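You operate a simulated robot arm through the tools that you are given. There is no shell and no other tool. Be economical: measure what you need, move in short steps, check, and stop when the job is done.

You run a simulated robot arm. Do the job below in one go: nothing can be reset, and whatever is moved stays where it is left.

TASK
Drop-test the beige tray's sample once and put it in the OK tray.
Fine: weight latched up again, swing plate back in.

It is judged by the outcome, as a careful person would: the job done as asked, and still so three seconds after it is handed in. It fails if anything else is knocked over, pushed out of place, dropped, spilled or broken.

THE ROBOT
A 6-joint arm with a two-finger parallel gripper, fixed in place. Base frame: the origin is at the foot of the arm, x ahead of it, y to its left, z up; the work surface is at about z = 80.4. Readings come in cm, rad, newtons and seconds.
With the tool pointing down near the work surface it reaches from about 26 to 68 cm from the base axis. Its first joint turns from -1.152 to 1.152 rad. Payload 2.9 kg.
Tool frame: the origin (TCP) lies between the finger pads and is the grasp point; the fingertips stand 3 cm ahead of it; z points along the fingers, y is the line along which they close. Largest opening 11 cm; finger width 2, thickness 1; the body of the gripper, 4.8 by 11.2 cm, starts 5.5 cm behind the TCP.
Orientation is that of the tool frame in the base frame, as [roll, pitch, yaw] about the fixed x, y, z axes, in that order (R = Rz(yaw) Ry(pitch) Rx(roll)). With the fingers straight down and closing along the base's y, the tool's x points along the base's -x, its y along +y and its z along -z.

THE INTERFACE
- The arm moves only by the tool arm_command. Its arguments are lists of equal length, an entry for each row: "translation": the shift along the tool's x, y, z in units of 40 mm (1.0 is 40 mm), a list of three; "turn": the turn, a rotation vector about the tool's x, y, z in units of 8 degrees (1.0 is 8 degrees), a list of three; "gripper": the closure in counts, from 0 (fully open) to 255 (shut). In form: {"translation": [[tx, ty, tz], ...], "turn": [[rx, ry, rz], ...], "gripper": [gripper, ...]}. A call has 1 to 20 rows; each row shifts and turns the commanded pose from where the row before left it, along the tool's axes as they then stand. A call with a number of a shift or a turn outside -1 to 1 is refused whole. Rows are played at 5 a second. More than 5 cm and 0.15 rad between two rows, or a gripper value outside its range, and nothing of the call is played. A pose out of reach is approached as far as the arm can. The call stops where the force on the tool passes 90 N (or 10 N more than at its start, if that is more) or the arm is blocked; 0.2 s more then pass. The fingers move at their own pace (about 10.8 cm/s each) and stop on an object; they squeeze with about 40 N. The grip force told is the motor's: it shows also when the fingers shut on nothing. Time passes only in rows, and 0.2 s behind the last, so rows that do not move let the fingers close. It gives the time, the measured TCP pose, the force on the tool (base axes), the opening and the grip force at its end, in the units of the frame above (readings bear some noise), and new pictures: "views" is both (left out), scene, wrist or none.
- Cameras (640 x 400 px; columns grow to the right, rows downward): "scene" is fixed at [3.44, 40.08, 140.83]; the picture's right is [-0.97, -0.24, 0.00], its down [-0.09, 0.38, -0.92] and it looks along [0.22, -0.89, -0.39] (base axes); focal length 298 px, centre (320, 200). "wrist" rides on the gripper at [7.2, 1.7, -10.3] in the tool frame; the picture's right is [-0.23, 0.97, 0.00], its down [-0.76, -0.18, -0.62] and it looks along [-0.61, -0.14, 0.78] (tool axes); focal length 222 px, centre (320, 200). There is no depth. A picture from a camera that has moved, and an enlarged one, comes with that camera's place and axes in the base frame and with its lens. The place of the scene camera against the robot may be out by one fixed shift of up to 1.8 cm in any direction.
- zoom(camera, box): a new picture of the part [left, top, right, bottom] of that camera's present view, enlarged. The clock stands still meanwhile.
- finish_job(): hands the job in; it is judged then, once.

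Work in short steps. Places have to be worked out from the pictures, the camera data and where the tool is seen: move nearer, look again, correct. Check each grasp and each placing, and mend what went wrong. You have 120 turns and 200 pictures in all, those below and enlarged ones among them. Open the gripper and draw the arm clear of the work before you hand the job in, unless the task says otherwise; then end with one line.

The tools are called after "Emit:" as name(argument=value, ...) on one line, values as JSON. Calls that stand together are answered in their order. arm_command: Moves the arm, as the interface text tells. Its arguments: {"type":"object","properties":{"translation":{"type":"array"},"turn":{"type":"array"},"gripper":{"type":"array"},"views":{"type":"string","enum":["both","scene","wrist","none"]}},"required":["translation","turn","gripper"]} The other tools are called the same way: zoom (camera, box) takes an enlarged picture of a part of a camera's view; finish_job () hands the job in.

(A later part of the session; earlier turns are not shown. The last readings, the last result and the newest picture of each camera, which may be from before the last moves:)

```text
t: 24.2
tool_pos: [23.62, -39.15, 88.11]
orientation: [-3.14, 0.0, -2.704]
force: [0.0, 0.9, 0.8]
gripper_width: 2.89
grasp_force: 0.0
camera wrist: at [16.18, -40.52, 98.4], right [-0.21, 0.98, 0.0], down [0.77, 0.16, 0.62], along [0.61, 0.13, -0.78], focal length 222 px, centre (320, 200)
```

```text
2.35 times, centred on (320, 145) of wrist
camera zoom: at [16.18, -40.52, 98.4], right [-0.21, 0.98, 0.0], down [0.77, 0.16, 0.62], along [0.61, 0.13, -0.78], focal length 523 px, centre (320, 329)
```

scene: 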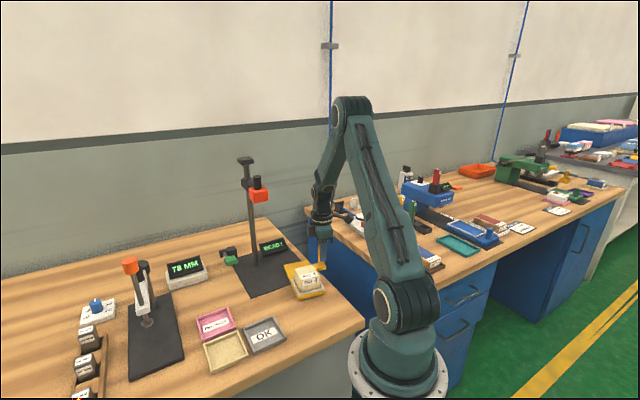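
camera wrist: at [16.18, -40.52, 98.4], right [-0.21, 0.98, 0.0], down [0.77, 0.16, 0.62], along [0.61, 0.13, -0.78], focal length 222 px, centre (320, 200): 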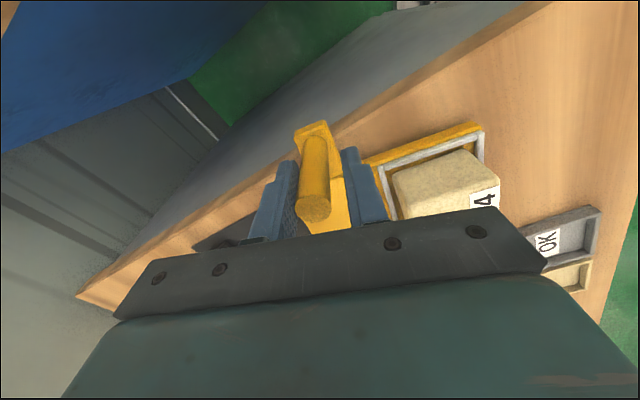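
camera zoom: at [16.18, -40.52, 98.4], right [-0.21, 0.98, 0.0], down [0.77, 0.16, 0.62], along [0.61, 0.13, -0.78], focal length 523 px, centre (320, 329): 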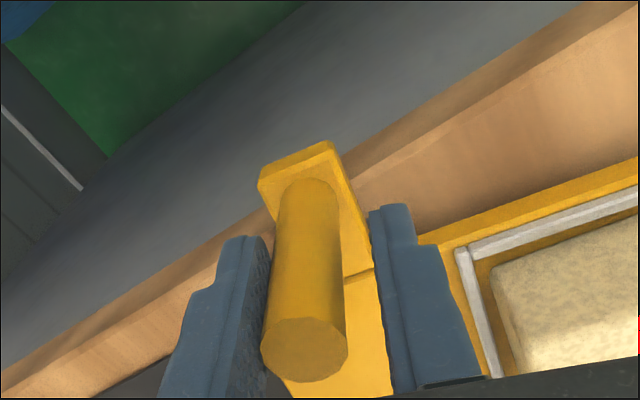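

The handle is caged. I swing it about the estimated pivot (~7.5 cm away along −tool x) by 24° and check how the plate follows.

Emit:
arm_command(translation=[[-0.009, 0.13, 0], [-0.009, 0.13, 0], [-0.009, 0.13, 0], [-0.009, 0.13, 0], [-0.009, 0.13, 0], [-0.009, 0.13, 0], [0, 0, 0]], turn=[[0, 0, 0.5], [0, 0, 0.5], [0, 0, 0.5], [0, 0, 0.5], [0, 0, 0.5], [0, 0, 0.5], [0, 0, 0]], gripper=[188, 188, 188, 188, 188, 188, 188])

Emit:
zoom(camera="wrist", box=[200, 60, 440, 230])

Emit:
zoom(camera="scene", box=[240, 200, 360, 310])

```text
t: 25.8
tool_pos: [23.07, -36.03, 88.04]
orientation: [3.141, 0.0, -3.125]
force: [-0.5, 0.0, 0.4]
gripper_width: 2.88
grasp_force: 0.3
camera wrist: at [15.66, -34.39, 98.4], right [0.21, 0.98, 0.0], down [0.76, -0.16, 0.62], along [0.61, -0.13, -0.78], focal length 222 px, centre (320, 200)
```

scene: 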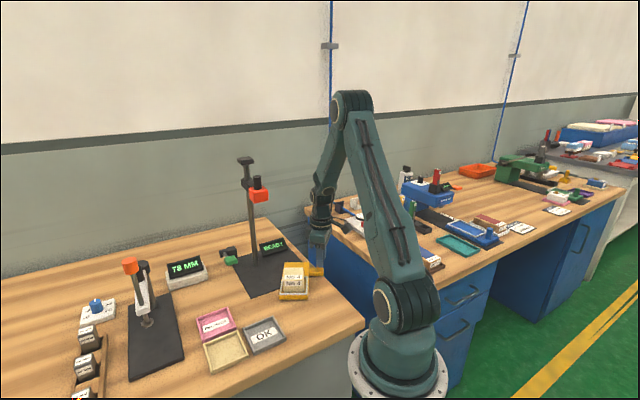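
wrist: 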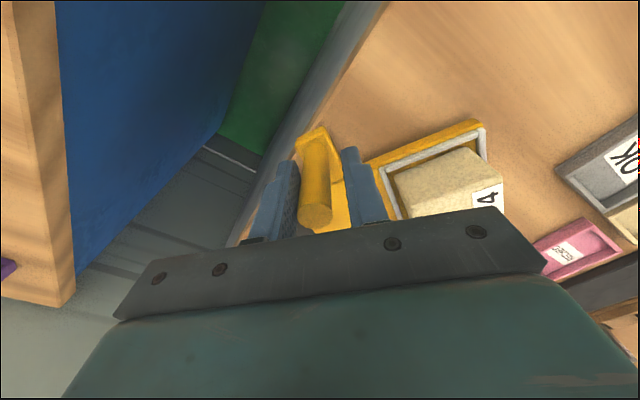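

```text
2.35 times, centred on (320, 145) of wrist
camera zoom: at [15.66, -34.39, 98.4], right [0.21, 0.98, 0.0], down [0.76, -0.16, 0.62], along [0.61, -0.13, -0.78], focal length 523 px, centre (320, 329)
```

zoom: 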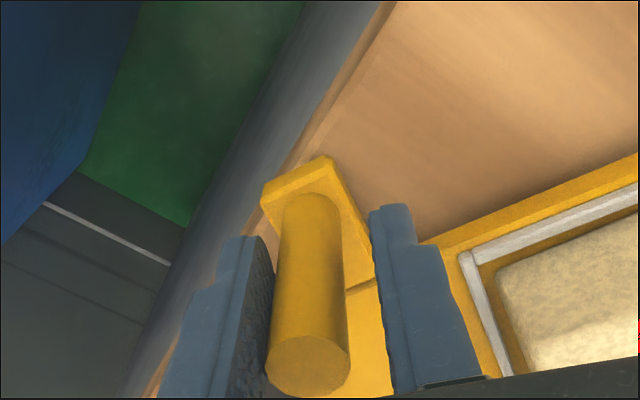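

```text
3.64 times, centred on (300, 255) of scene
camera zoom: at [3.44, 40.08, 140.83], right [-0.97, -0.24, 0.0], down [-0.09, 0.38, -0.92], along [0.22, -0.89, -0.39], focal length 1083 px, centre (393, 0)
```

zoom: 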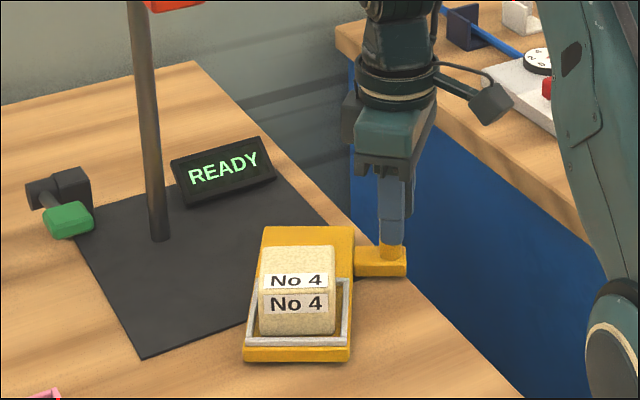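

The plate follows smoothly with the sample steady. I continue another 44° and look.

Emit:
arm_command(translation=[[-0.009, 0.13, 0], [-0.009, 0.13, 0], [-0.009, 0.13, 0], [-0.009, 0.13, 0], [-0.009, 0.13, 0], [-0.009, 0.13, 0], [-0.009, 0.13, 0], [-0.009, 0.13, 0], [-0.009, 0.13, 0], [-0.009, 0.13, 0], [-0.009, 0.13, 0], [0, 0, 0]], turn=[[0, 0, 0.5], [0, 0, 0.5], [0, 0, 0.5], [0, 0, 0.5], [0, 0, 0.5], [0, 0, 0.5], [0, 0, 0.5], [0, 0, 0.5], [0, 0, 0.5], [0, 0, 0.5], [0, 0, 0.5], [0, 0, 0]], gripper=[188, 188, 188, 188, 188, 188, 188, 188, 188, 188, 188, 188])

Emit:
zoom(camera="scene", box=[220, 170, 360, 310])

```text
t: 28.4
tool_pos: [25.41, -30.78, 88.06]
orientation: [-3.141, 0.001, 2.389]
force: [-0.6, 0.6, 0.1]
gripper_width: 2.93
grasp_force: 0.3
camera wrist: at [21.02, -24.68, 98.41], right [0.83, 0.56, 0.0], down [0.44, -0.65, 0.62], along [0.35, -0.52, -0.78], focal length 222 px, centre (320, 200)
```

scene: 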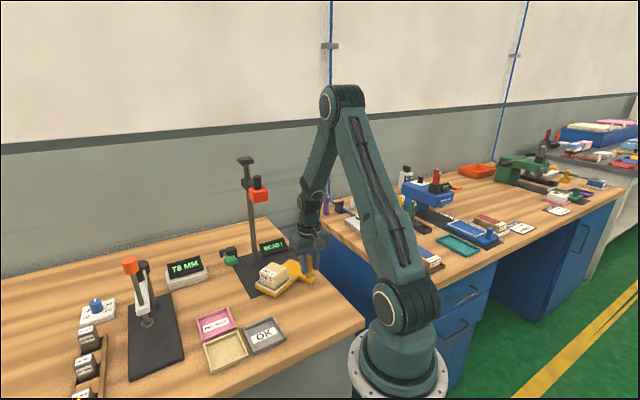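
wrist: 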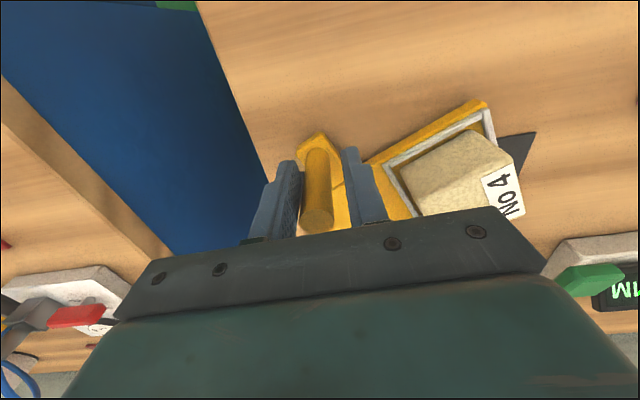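

```text
2.86 times, centred on (290, 240) of scene
camera zoom: at [3.43, 40.08, 140.83], right [-0.97, -0.24, 0.0], down [-0.09, 0.38, -0.92], along [0.22, -0.89, -0.39], focal length 851 px, centre (406, 86)
```

zoom: 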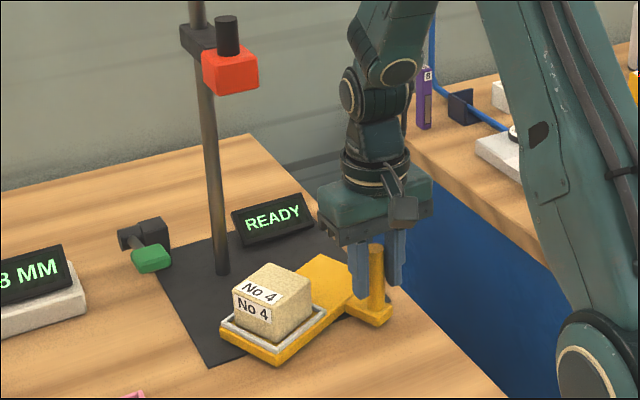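

Going well; ~20° remain. I continue gently and watch for a stop.

Emit:
arm_command(translation=[[-0.009, 0.13, 0], [-0.009, 0.13, 0], [-0.009, 0.13, 0], [-0.009, 0.13, 0], [-0.005, 0.065, 0], [0, 0, 0]], turn=[[0, 0, 0.5], [0, 0, 0.5], [0, 0, 0.5], [0, 0, 0.5], [0, 0, 0.25], [0, 0, 0]], gripper=[188, 188, 188, 188, 188, 188])

Emit:
zoom(camera="scene", box=[220, 170, 360, 310])

Emit:
zoom(camera="wrist", box=[240, 80, 640, 330])

```text
t: 29.8
tool_pos: [27.36, -29.57, 88.11]
orientation: [-3.14, -0.001, 2.075]
force: [-0.4, -0.1, 0.0]
gripper_width: 2.9
grasp_force: 0.7
camera wrist: at [25.05, -22.31, 98.43], right [0.96, 0.27, 0.0], down [0.21, -0.75, 0.62], along [0.17, -0.6, -0.78], focal length 222 px, centre (320, 200)
```

scene: 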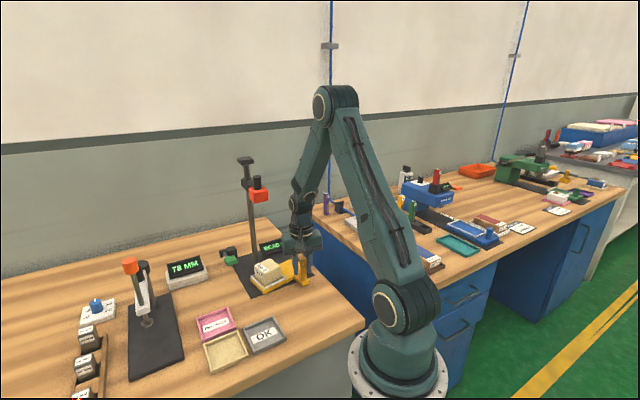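
wrist: 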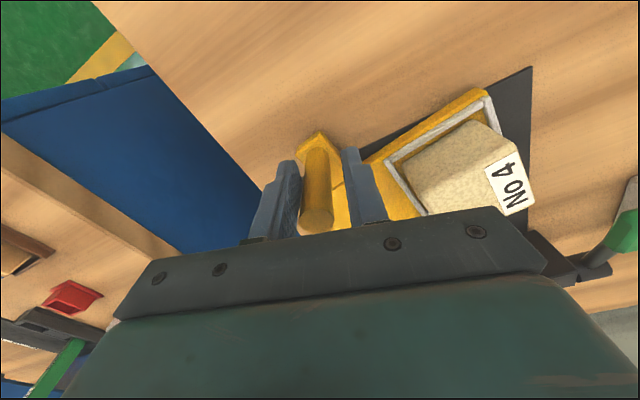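

```text
2.86 times, centred on (290, 240) of scene
camera zoom: at [3.43, 40.08, 140.83], right [-0.97, -0.24, 0.0], down [-0.09, 0.38, -0.92], along [0.22, -0.89, -0.39], focal length 851 px, centre (406, 86)
```

zoom: 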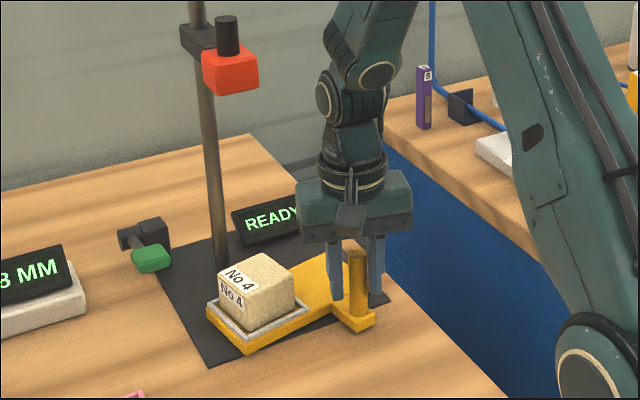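

```text
1.60 times, centred on (440, 205) of wrist
camera zoom: at [25.05, -22.31, 98.43], right [0.96, 0.27, 0.0], down [0.21, -0.75, 0.62], along [0.17, -0.6, -0.78], focal length 355 px, centre (128, 192)
```

zoom: 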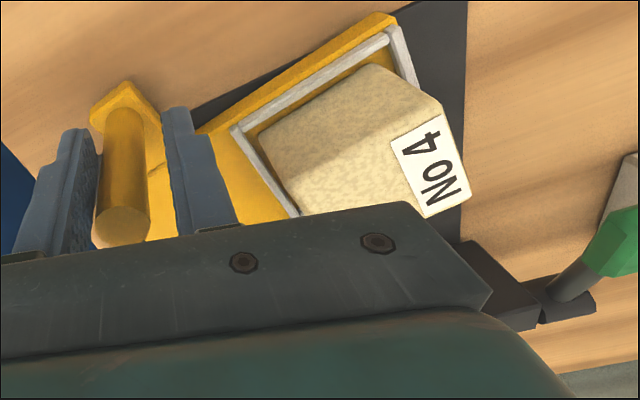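

No stop felt yet (≈82° of actual swing). I go on a few degrees at a time.

Emit:
arm_command(translation=[[-0.005, 0.065, 0], [-0.005, 0.065, 0], [-0.005, 0.065, 0], [0, 0, 0]], turn=[[0, 0, 0.25], [0, 0, 0.25], [0, 0, 0.25], [0, 0, 0]], gripper=[188, 188, 188, 188], views="scene")

Emit:
zoom(camera="scene", box=[220, 170, 360, 310])

```text
t: 30.8
tool_pos: [28.14, -29.25, 88.02]
orientation: [-3.141, 0.002, 1.973]
force: [0.0, -0.8, -0.2]
gripper_width: 2.85
grasp_force: 0.0
```

scene: 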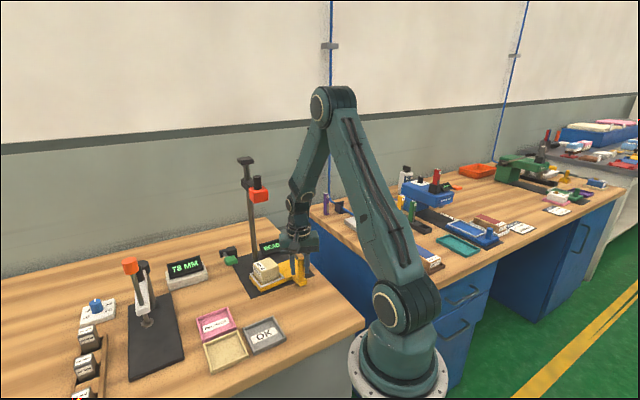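

```text
2.86 times, centred on (290, 240) of scene
camera zoom: at [3.44, 40.08, 140.83], right [-0.97, -0.24, 0.0], down [-0.09, 0.38, -0.92], along [0.22, -0.89, -0.39], focal length 851 px, centre (406, 86)
```

zoom: 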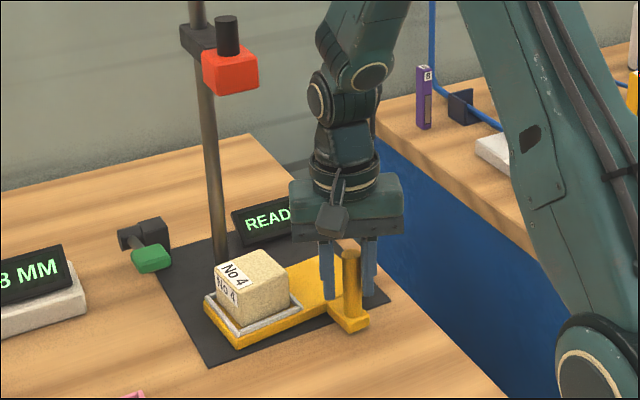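

The nest is nearly beneath the weight. I push on in 2° steps to find the end stop.

Emit:
arm_command(translation=[[-0.005, 0.065, 0], [-0.005, 0.065, 0], [0, 0, 0]], turn=[[0, 0, 0.25], [0, 0, 0.25], [0, 0, 0]], gripper=[188, 188, 188], views="wrist")

Emit:
zoom(camera="scene", box=[220, 170, 360, 310])

```text
t: 31.6
tool_pos: [28.44, -29.02, 87.93]
orientation: [-3.141, -0.001, 1.9]
force: [0.5, 0.2, -0.6]
gripper_width: 2.87
grasp_force: 0.1
camera wrist: at [27.54, -21.66, 98.42], right [0.99, 0.1, 0.0], down [0.08, -0.78, 0.62], along [0.06, -0.62, -0.78], focal length 222 px, centre (320, 200)
```

wrist: 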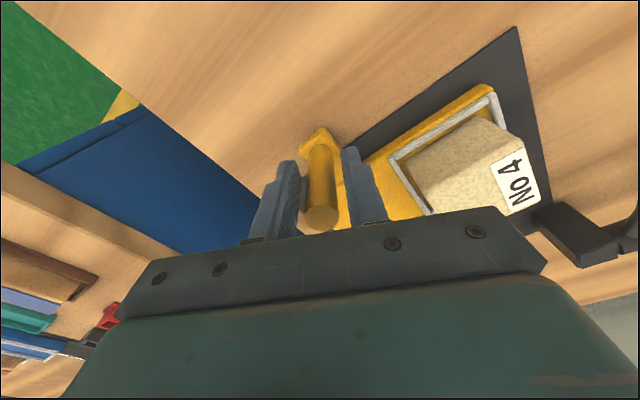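

```text
2.86 times, centred on (290, 240) of scene
camera zoom: at [3.44, 40.08, 140.83], right [-0.97, -0.24, 0.0], down [-0.09, 0.38, -0.92], along [0.22, -0.89, -0.39], focal length 851 px, centre (406, 86)
```

zoom: 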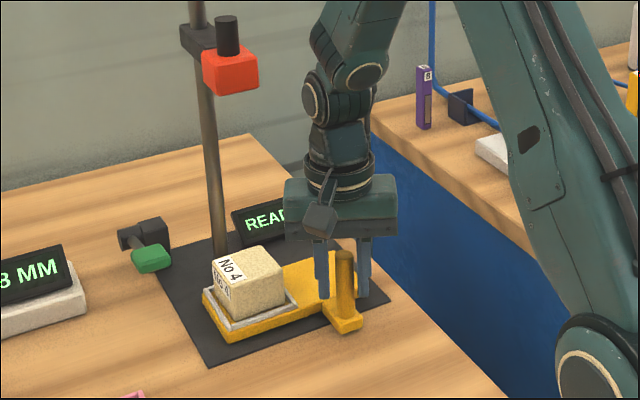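

No stop is felt, and by the wrist view the plate now lies parallel to the base. Before pushing more, I withdraw upward and retake the initial high viewpoint to compare nest and weight exactly.

Emit:
arm_command(translation=[[0, 0, -0.8], [0, 0, -0.9], [0, 0, -0.8], [0, 0, 0], [0, 0, 0], [0, 0, 0], [0, 0, 0], [0, 0, 0], [0, 0, 0], [0, 0, 0], [0, 0, 0], [0, 0, 0], [0, 0, 0], [0.8, -0.3, 0], [0, -0.45, -0.9], [0, 0, -0.9], [0, 0, -0.9], [0, 0, -0.9], [0, 0, -0.9], [0, 0, -0.9]], turn=[[0, 0, 0], [0, 0, 0], [0, 0, 0], [0, 0, -0.89], [0, 0, -0.89], [0, 0, -0.89], [0, 0, -0.89], [0, 0, -0.89], [0, 0, -0.89], [0, 0, -0.89], [0, 0, -0.89], [0, 0, -0.89], [0, 0, -0.88], [0, 0, 0], [0, 0, 0], [0, 0, 0], [0, 0, 0], [0, 0, 0], [0, 0, 0], [0, 0, 0]], gripper=[188, 188, 188, 0, 0, 0, 0, 0, 0, 0, 0, 0, 0, 0, 0, 0, 0, 0, 0, 0])

Emit:
zoom(camera="wrist", box=[220, 0, 460, 240])

Emit:
zoom(camera="scene", box=[210, 145, 340, 310])

```text
t: 35.8
tool_pos: [25.21, -32.03, 119.77]
orientation: [3.141, 0.0, -3.141]
force: [-0.5, 0.6, -0.5]
gripper_width: 11.0
grasp_force: 0.1
camera wrist: at [17.88, -30.3, 130.13], right [0.23, 0.97, 0.0], down [0.76, -0.18, 0.62], along [0.61, -0.14, -0.78], focal length 222 px, centre (320, 200)
```

scene: 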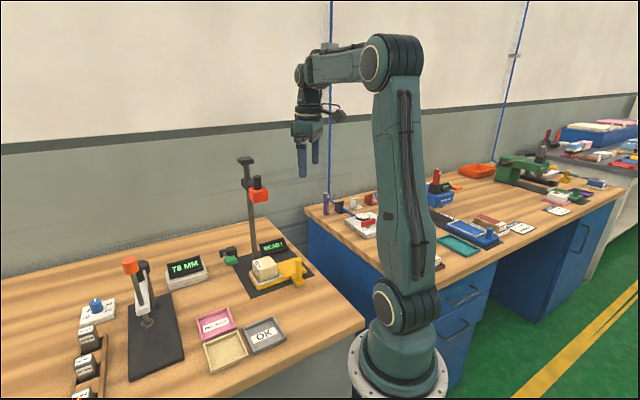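
wrist: 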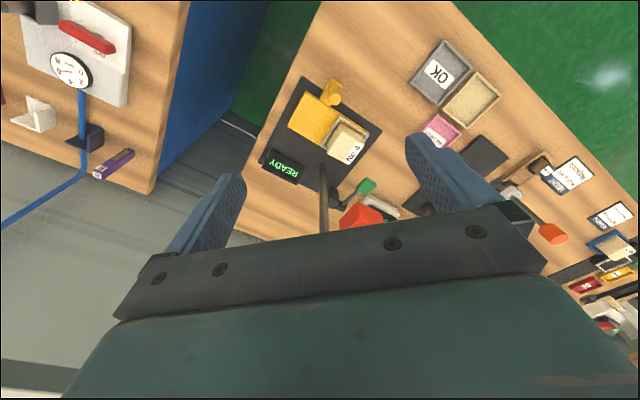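

```text
1.67 times, centred on (340, 120) of wrist
camera zoom: at [17.88, -30.3, 130.13], right [0.23, 0.97, 0.0], down [0.76, -0.18, 0.62], along [0.61, -0.14, -0.78], focal length 370 px, centre (287, 333)
```

zoom: 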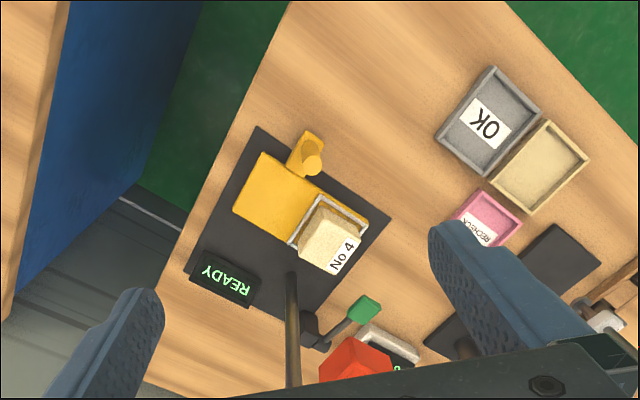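

```text
2.42 times, centred on (275, 228) of scene
camera zoom: at [3.43, 40.08, 140.83], right [-0.97, -0.24, 0.0], down [-0.09, 0.38, -0.92], along [0.22, -0.89, -0.39], focal length 722 px, centre (429, 133)
```

zoom: 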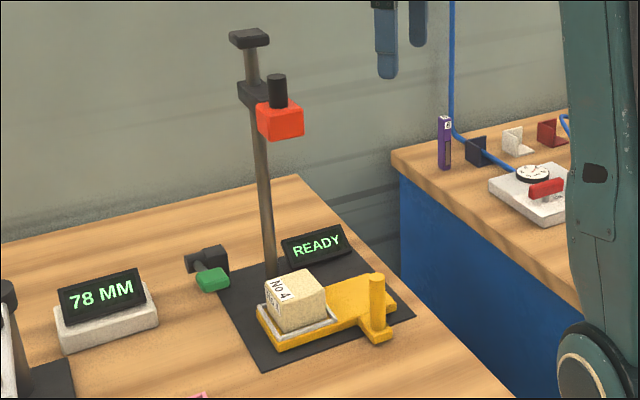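

By wrist measurement the nest is now at about (39.1,-29.4) with the plate parallel to its base — essentially under the weight. I rise a bit more to measure the weight, its knob and the green release accurately.

Emit:
arm_command(translation=[[0, 0, -0.9], [0, 0, -0.9], [0, 0, -0.9], [0, 0, 0]], turn=[[0, 0, 0], [0, 0, 0], [0, 0, 0], [0, 0, 0]], gripper=[0, 0, 0, 0], views="none")

Emit:
zoom(camera="wrist", box=[250, 60, 450, 240])

Emit:
zoom(camera="scene", box=[210, 145, 290, 280])

```text
t: 36.8
tool_pos: [25.37, -32.02, 130.43]
orientation: [-3.14, 0.0, -3.139]
force: [-0.6, 0.2, 0.0]
gripper_width: 11.0
grasp_force: 0.0
```

```text
2.22 times, centred on (350, 150) of wrist
camera zoom: at [17.91, -30.3, 140.82], right [0.23, 0.97, 0.0], down [0.76, -0.18, 0.62], along [0.61, -0.14, -0.78], focal length 494 px, centre (253, 311)
```

zoom: 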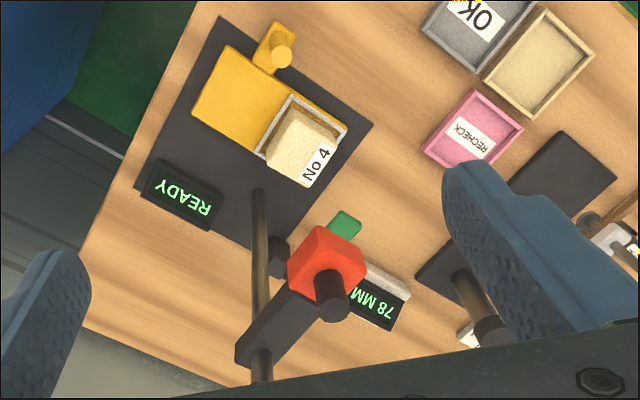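

```text
2.96 times, centred on (250, 212) of scene
camera zoom: at [3.44, 40.08, 140.83], right [-0.97, -0.24, 0.0], down [-0.09, 0.38, -0.92], along [0.22, -0.89, -0.39], focal length 883 px, centre (527, 163)
```

zoom: 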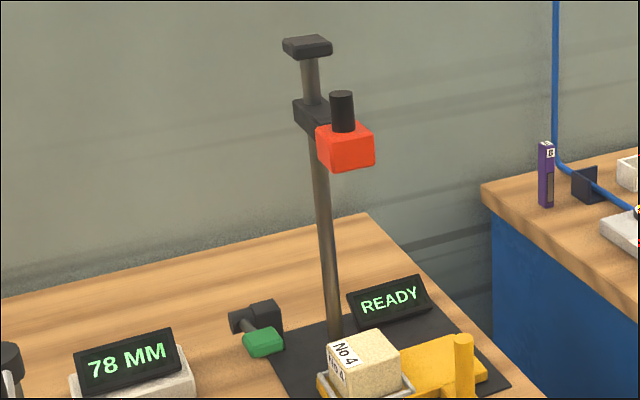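

Knob top is at (38.1,-29.7,~115.5) and the green release paddle near (47.5,-26.2,~90). I'll go round with the arm to the +y side to inspect and press the release with the tool tilted, away from the weight.

Emit:
arm_command(translation=[[0, 0.92, 0], [0, 0.92, 0], [0, 0.92, 0], [0, 0.92, 0], [0, 0.92, 0], [0, 0.92, 0], [-0.81, 0, 0.3], [-0.81, 0, 0.5], [-0.81, 0, 0.8], [-0.81, 0, 0.8], [0, 0, 0], [0, 0, 0], [0, 0, 0], [0, 0, 0], [0, 0, 0], [0, 0, 0], [0, 0, 0], [0, 0, 0], [0, 0, 0], [0, 0, 0]], turn=[[0, 0, 0], [0, 0, 0], [0, 0, 0], [0, 0, 0], [0, 0, 0], [0, 0, 0], [0, 0, 0], [0, 0, 0], [0, 0, 0], [0, 0, 0], [0, 0, 0.97], [0, 0, 0.97], [0, 0, 0.97], [0, 0, 0.97], [0, 0, 0.97], [0, 0, 0.97], [0, 0, 0.97], [0, 0, 0.97], [0, 0, 0.97], [0, 0, 0]], gripper=[0, 0, 0, 0, 0, 0, 0, 0, 0, 0, 0, 0, 0, 0, 255, 255, 255, 255, 255, 255])

Emit:
zoom(camera="wrist", box=[200, 20, 460, 200])

```text
t: 41.0
tool_pos: [38.14, -9.92, 120.82]
orientation: [-3.141, -0.001, 1.922]
force: [0.0, -0.2, 0.0]
gripper_width: 0.0
grasp_force: 37.7
camera wrist: at [37.1, -2.54, 131.18], right [0.99, 0.12, 0.0], down [0.1, -0.78, 0.62], along [0.08, -0.62, -0.78], focal length 222 px, centre (320, 200)
```

scene: 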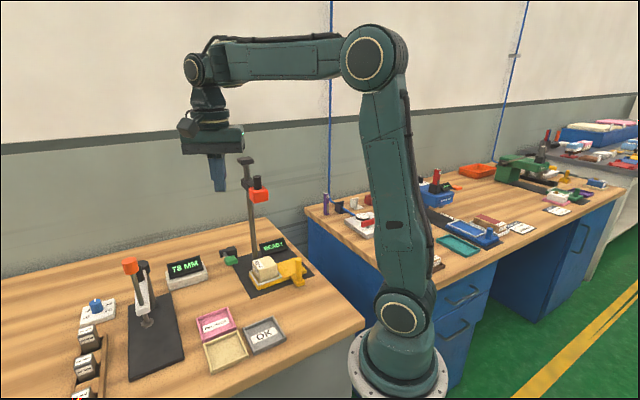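
wrist: 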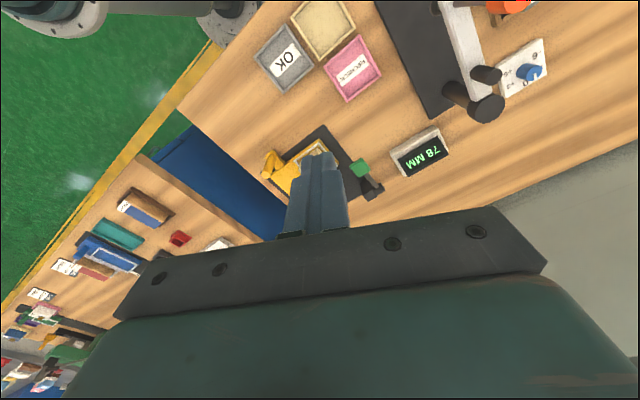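

```text
2.22 times, centred on (330, 110) of wrist
camera zoom: at [37.1, -2.54, 131.18], right [0.99, 0.12, 0.0], down [0.1, -0.78, 0.62], along [0.08, -0.62, -0.78], focal length 494 px, centre (298, 400)
```

zoom: 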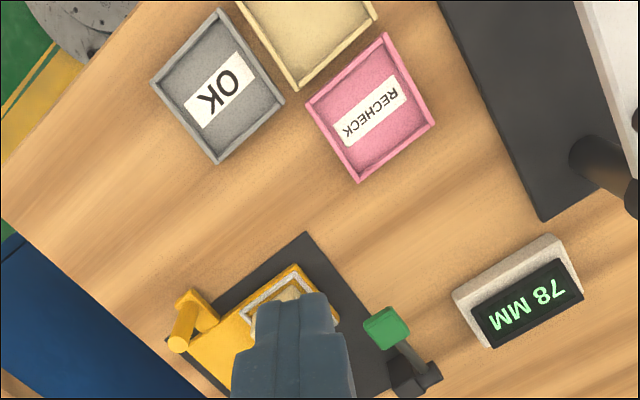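

Combining wrist views, the green paddle is at about (49,-26,88). I tilt the tool 40° and move to hover a few cm short of it.

Emit:
arm_command(translation=[[0, 0, 0], [0, 0, 0], [0, 0, 0], [0, 0, 0], [0, 0, 0], [0.101, 0.129, 0.851], [0.101, 0.129, 0.851], [0.101, 0.129, 0.851], [0.101, 0.129, 0.851], [0.101, 0.129, 0.851], [0.101, 0.129, 0.851], [0.101, 0.129, 0.851], [0.101, 0.129, 0.851], [0, 0, 0]], turn=[[0, -1, 0], [0, -1, 0], [0, -1, 0], [0, -1, 0], [0, -1, 0], [0, 0, 0], [0, 0, 0], [0, 0, 0], [0, 0, 0], [0, 0, 0], [0, 0, 0], [0, 0, 0], [0, 0, 0], [0, 0, 0]], gripper=[255, 255, 255, 255, 255, 255, 255, 255, 255, 255, 255, 255, 255, 255])

Emit:
zoom(camera="wrist", box=[220, 40, 460, 240])

Emit:
zoom(camera="scene", box=[180, 150, 320, 300])

```text
t: 44.0
tool_pos: [47.3, -22.62, 97.73]
orientation: [-3.142, 0.696, 1.927]
force: [-0.6, 0.5, 0.7]
gripper_width: 0.0
grasp_force: 37.9
camera wrist: at [44.49, -10.61, 101.08], right [0.97, 0.17, 0.15], down [-0.1, -0.23, 0.97], along [0.2, -0.96, -0.21], focal length 222 px, centre (320, 200)
```

scene: 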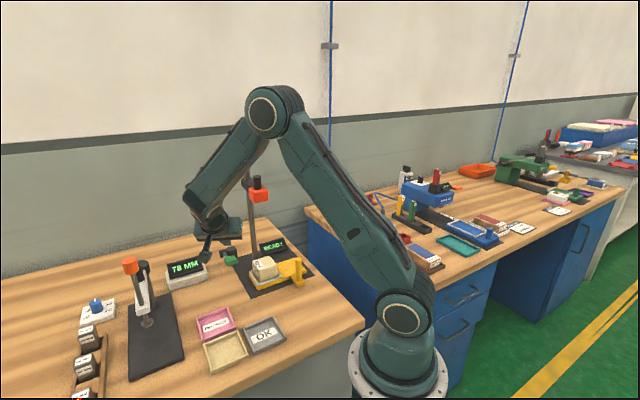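
wrist: 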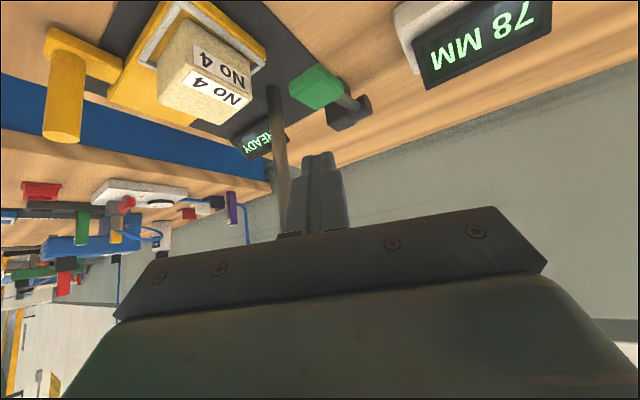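

```text
2.00 times, centred on (340, 140) of wrist
camera zoom: at [44.49, -10.61, 101.08], right [0.97, 0.17, 0.15], down [-0.1, -0.23, 0.97], along [0.2, -0.96, -0.21], focal length 444 px, centre (280, 320)
```

zoom: 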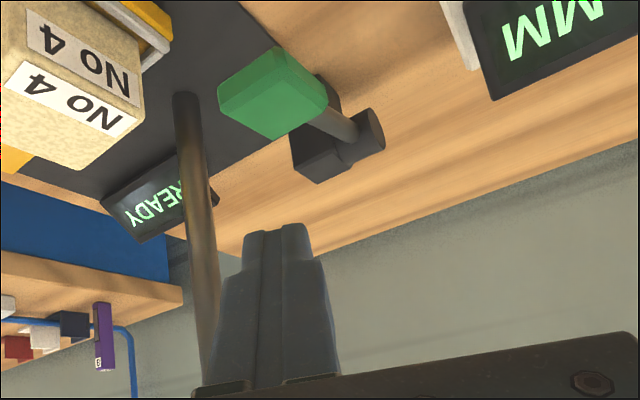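

```text
2.67 times, centred on (250, 225) of scene
camera zoom: at [3.44, 40.08, 140.83], right [-0.97, -0.24, 0.0], down [-0.09, 0.38, -0.92], along [0.22, -0.89, -0.39], focal length 794 px, centre (507, 133)
```

zoom: 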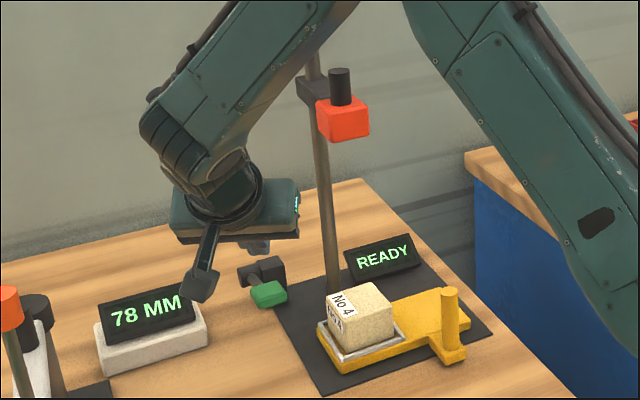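

The paddle is confirmed at (48.8,-26.2,88). I bring the fingertips just above it.

Emit:
arm_command(translation=[[0.29, 0.025, 0.75], [0.24, 0.025, 0.6], [0, 0, 0]], turn=[[0, 0, 0], [0, 0, 0], [0, 0, 0]], gripper=[255, 255, 255], views="wrist")

Emit:
zoom(camera="scene", box=[180, 200, 320, 300])

```text
t: 44.8
tool_pos: [48.11, -24.28, 92.28]
orientation: [3.141, 0.697, 1.924]
force: [1.0, 0.5, -0.1]
gripper_width: 0.0
grasp_force: 37.6
camera wrist: at [45.31, -12.29, 95.63], right [0.97, 0.17, 0.15], down [-0.1, -0.23, 0.97], along [0.2, -0.96, -0.21], focal length 222 px, centre (320, 200)
```

wrist: 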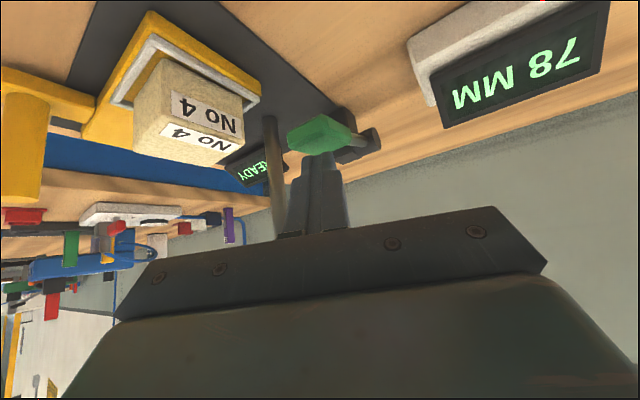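

```text
4.00 times, centred on (250, 250) of scene
camera zoom: at [3.44, 40.08, 140.83], right [-0.97, -0.24, 0.0], down [-0.09, 0.38, -0.92], along [0.22, -0.89, -0.39], focal length 1192 px, centre (600, 0)
```

zoom: 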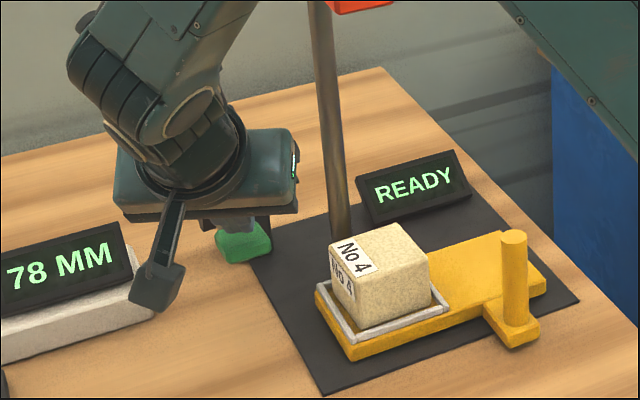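

The fingertips are right above the paddle (tip ≈(48.8,-26.1,90)). I press straight down in small steps.

Emit:
arm_command(translation=[[0.064, 0, 0.077], [0.064, 0, 0.077], [0.064, 0, 0.077], [0.064, 0, 0.077], [0.064, 0, 0.077]], turn=[[0, 0, 0], [0, 0, 0], [0, 0, 0], [0, 0, 0], [0, 0, 0]], gripper=[255, 255, 255, 255, 255], views="scene")

```text
t: 46.0
tool_pos: [48.09, -24.29, 90.51]
orientation: [-3.141, 0.701, 1.925]
force: [0.1, -0.4, 1.1]
gripper_width: 0.0
grasp_force: 37.5
```

scene: 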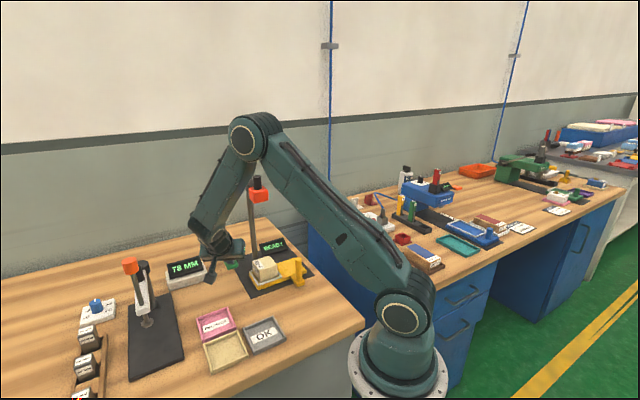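

No contact force yet, weight still up. I press further.

Emit:
arm_command(translation=[[0.064, 0, 0.077], [0.064, 0, 0.077], [0.064, 0, 0.077], [0, 0, 0]], turn=[[0, 0, 0], [0, 0, 0], [0, 0, 0], [0, 0, 0]], gripper=[255, 255, 255, 255])

Emit:
zoom(camera="wrist", box=[220, 80, 460, 240])

```text
t: 47.0
tool_pos: [48.17, -24.34, 89.15]
orientation: [3.141, 0.698, 1.925]
force: [-1.1, 0.8, 2.0]
gripper_width: 0.0
grasp_force: 37.8
camera wrist: at [45.3, -12.26, 92.51], right [0.97, 0.17, 0.15], down [-0.1, -0.23, 0.97], along [0.2, -0.96, -0.21], focal length 222 px, centre (320, 200)
```

scene: 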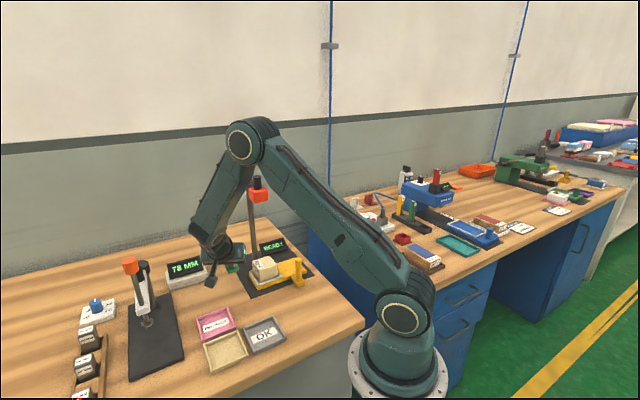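
wrist: 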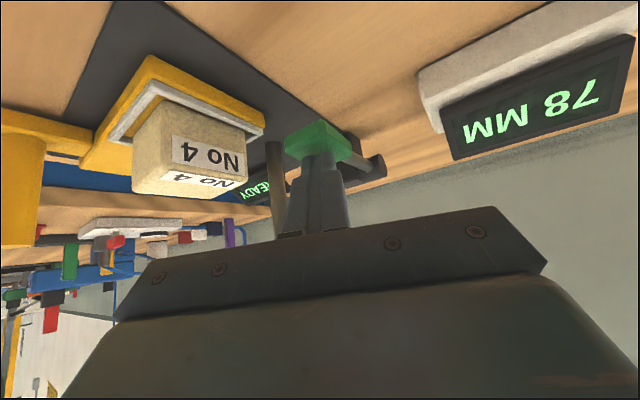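

```text
2.50 times, centred on (340, 160) of wrist
camera zoom: at [45.3, -12.26, 92.51], right [0.97, 0.17, 0.15], down [-0.1, -0.23, 0.97], along [0.2, -0.96, -0.21], focal length 555 px, centre (270, 300)
```

zoom: 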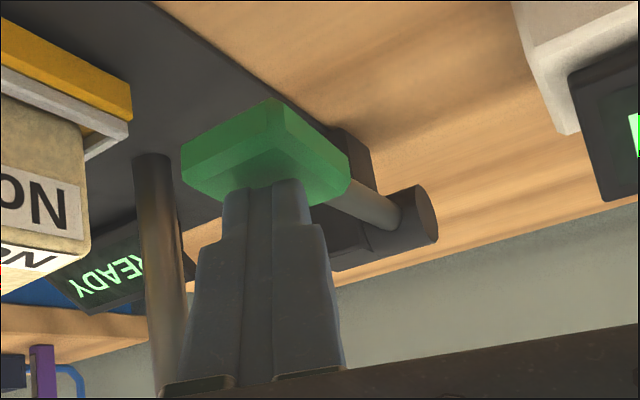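

Fingertips now touch the paddle's top (force ~2 N). I press down further, stepwise.

Emit:
arm_command(translation=[[0.064, 0, 0.077], [0.064, 0, 0.077], [0.064, 0, 0.077], [0, 0, 0]], turn=[[0, 0, 0], [0, 0, 0], [0, 0, 0], [0, 0, 0]], gripper=[255, 255, 255, 255])

Emit:
zoom(camera="wrist", box=[220, 80, 460, 240])

```text
t: 48.0
tool_pos: [48.08, -24.29, 88.06]
orientation: [3.141, 0.698, 1.924]
force: [-2.0, 1.6, 2.5]
gripper_width: 0.01
grasp_force: 37.6
camera wrist: at [45.31, -12.26, 91.29], right [0.97, 0.17, 0.15], down [-0.1, -0.23, 0.97], along [0.2, -0.96, -0.21], focal length 222 px, centre (320, 200)
```

scene: 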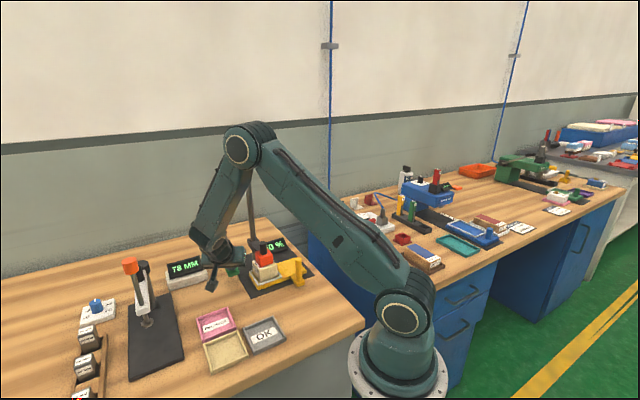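
wrist: 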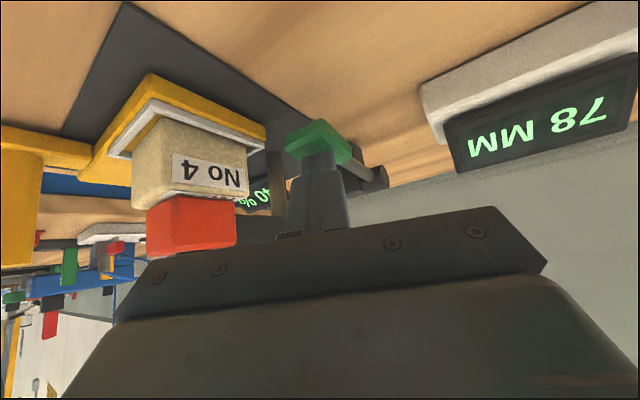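

```text
2.50 times, centred on (340, 160) of wrist
camera zoom: at [45.31, -12.26, 91.29], right [0.97, 0.17, 0.15], down [-0.1, -0.23, 0.97], along [0.2, -0.96, -0.21], focal length 555 px, centre (270, 300)
```

zoom: 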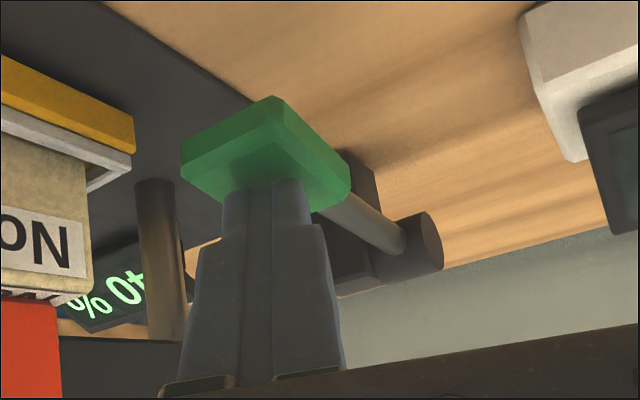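

The weight fell onto the sample and the display now reads a percentage. I draw the fingers up and back off the paddle, then view the result.

Emit:
arm_command(translation=[[-0.32, 0, -0.38], [-0.32, 0, -0.38], [-0.32, 0, -0.38], [-0.1, -0.1, -0.85], [-0.1, -0.1, -0.85], [-0.1, -0.1, -0.85], [-0.1, -0.1, -0.85], [-0.1, -0.1, -0.85], [0, 0, 0], [0, 0, 0], [0, 0, 0], [0, 0, 0], [0, 0, 0], [0, 0, 0]], turn=[[0, 0, 0], [0, 0, 0], [0, 0, 0], [0, 0, 0], [0, 0, 0], [0, 0, 0], [0, 0, 0], [0, 0, 0], [0, 1, 0], [0, 1, 0], [0, 1, 0], [0, 1, 0], [0, 1, 0], [0, 0, 0]], gripper=[255, 255, 255, 255, 255, 255, 255, 255, 255, 255, 255, 255, 255, 255])

Emit:
zoom(camera="scene", box=[200, 180, 330, 310])

Emit:
zoom(camera="wrist", box=[200, 20, 460, 220])

```text
t: 51.0
tool_pos: [42.92, -16.18, 108.12]
orientation: [-3.141, -0.003, 1.925]
force: [1.1, 1.0, -0.2]
gripper_width: 0.02
grasp_force: 37.9
camera wrist: at [41.9, -8.78, 118.62], right [0.99, 0.12, 0.0], down [0.1, -0.78, 0.62], along [0.08, -0.62, -0.78], focal length 222 px, centre (320, 200)
```

scene: 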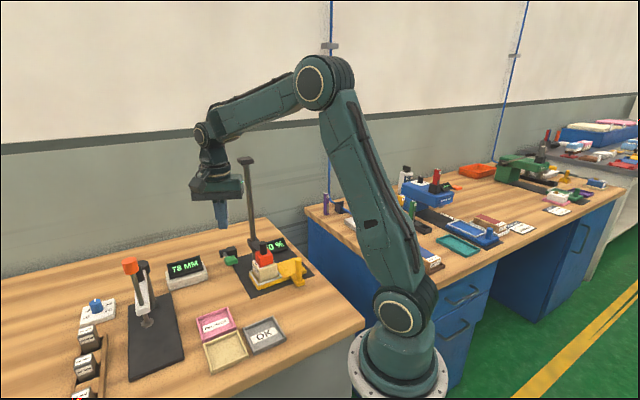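
wrist: 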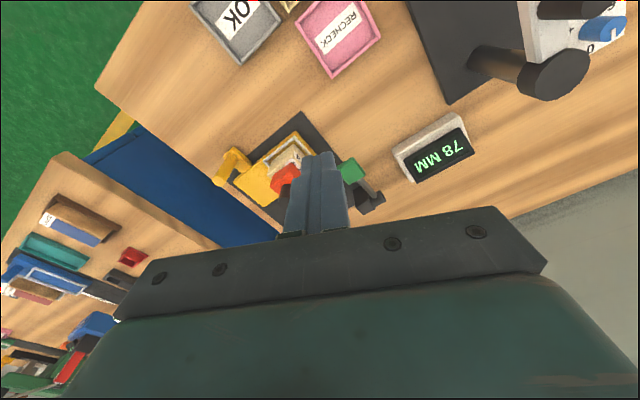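

```text
3.08 times, centred on (265, 245) of scene
camera zoom: at [3.44, 40.08, 140.83], right [-0.97, -0.24, 0.0], down [-0.09, 0.38, -0.92], along [0.22, -0.89, -0.39], focal length 917 px, centre (489, 62)
```

zoom: 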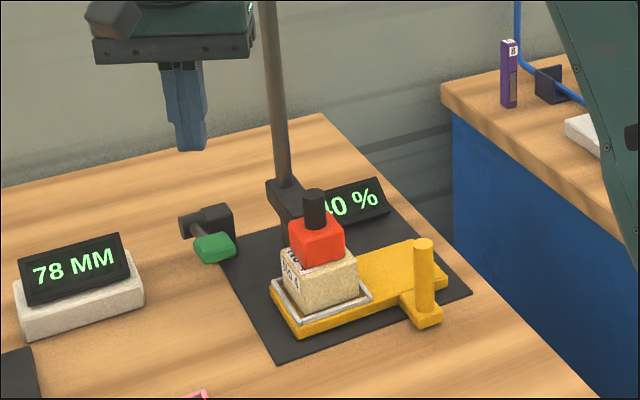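

```text
2.00 times, centred on (330, 120) of wrist
camera zoom: at [41.9, -8.78, 118.62], right [0.99, 0.12, 0.0], down [0.1, -0.78, 0.62], along [0.08, -0.62, -0.78], focal length 444 px, centre (300, 360)
```

zoom: 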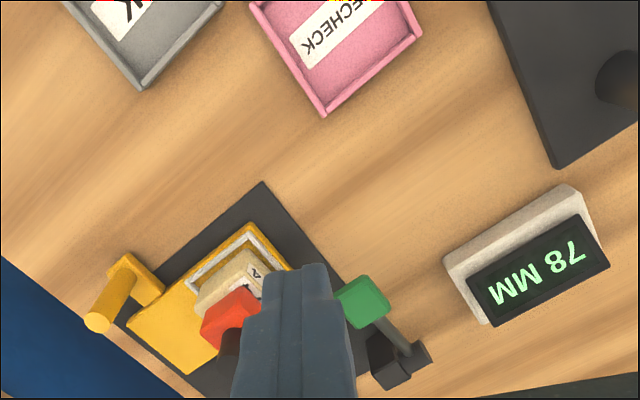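

Drop done; the weight rests on the sample with its knob top near z 94.8. I turn the gripper to 45° (camera away from the post), open to ~4.5 cm and move over the knob at safe height.

Emit:
arm_command(translation=[[0, 0, 0], [0, 0, 0], [0, 0, 0], [0, 0, 0], [-0.385, -0.81, 0], [-0.385, -0.81, 0], [-0.385, -0.81, 0], [-0.385, -0.81, 0], [0, 0, 0]], turn=[[0, 0, -0.8], [0, 0, -0.8], [0, 0, -0.8], [0, 0, -0.7], [0, 0, 0], [0, 0, 0], [0, 0, 0], [0, 0, 0], [0, 0, 0]], gripper=[150, 150, 150, 150, 150, 150, 150, 150, 150])

Emit:
zoom(camera="wrist", box=[220, 80, 420, 230])

Emit:
zoom(camera="scene", box=[200, 140, 340, 310])

```text
t: 53.0
tool_pos: [38.18, -29.78, 108.31]
orientation: [3.14, 0.001, 2.358]
force: [0.1, -0.7, 0.2]
gripper_width: 4.53
grasp_force: 0.3
camera wrist: at [34.15, -23.42, 118.64], right [0.85, 0.53, 0.0], down [0.41, -0.66, 0.62], along [0.33, -0.53, -0.78], focal length 222 px, centre (320, 200)
```

scene: 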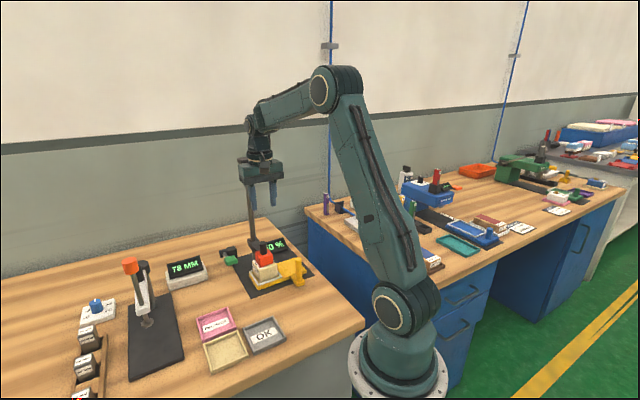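
wrist: 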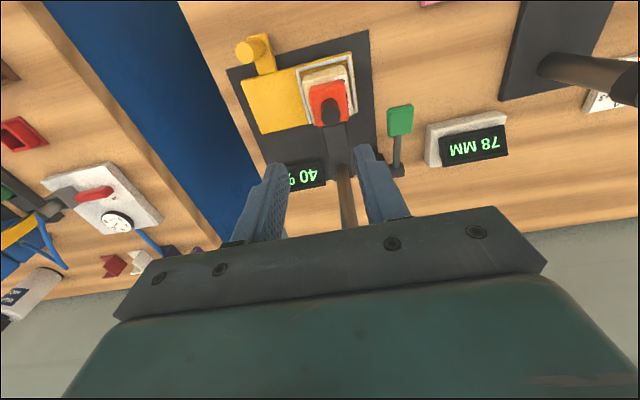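

```text
2.67 times, centred on (320, 155) of wrist
camera zoom: at [34.15, -23.42, 118.64], right [0.85, 0.53, 0.0], down [0.41, -0.66, 0.62], along [0.33, -0.53, -0.78], focal length 592 px, centre (320, 320)
```

zoom: 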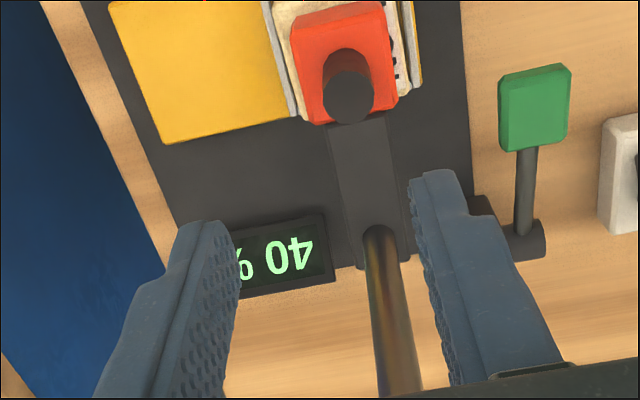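

```text
2.35 times, centred on (270, 225) of scene
camera zoom: at [3.44, 40.08, 140.83], right [-0.97, -0.24, 0.0], down [-0.09, 0.38, -0.92], along [0.22, -0.89, -0.39], focal length 701 px, centre (438, 141)
```

zoom: 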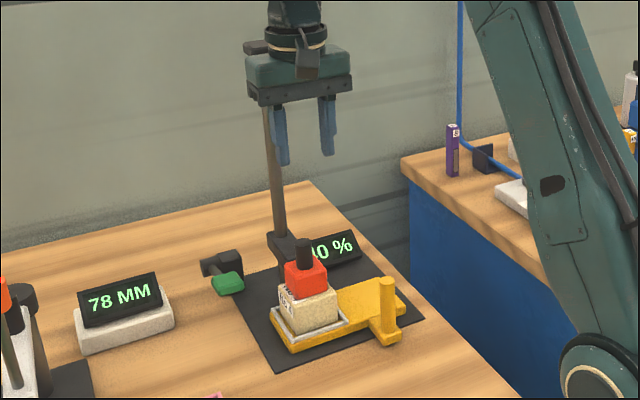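

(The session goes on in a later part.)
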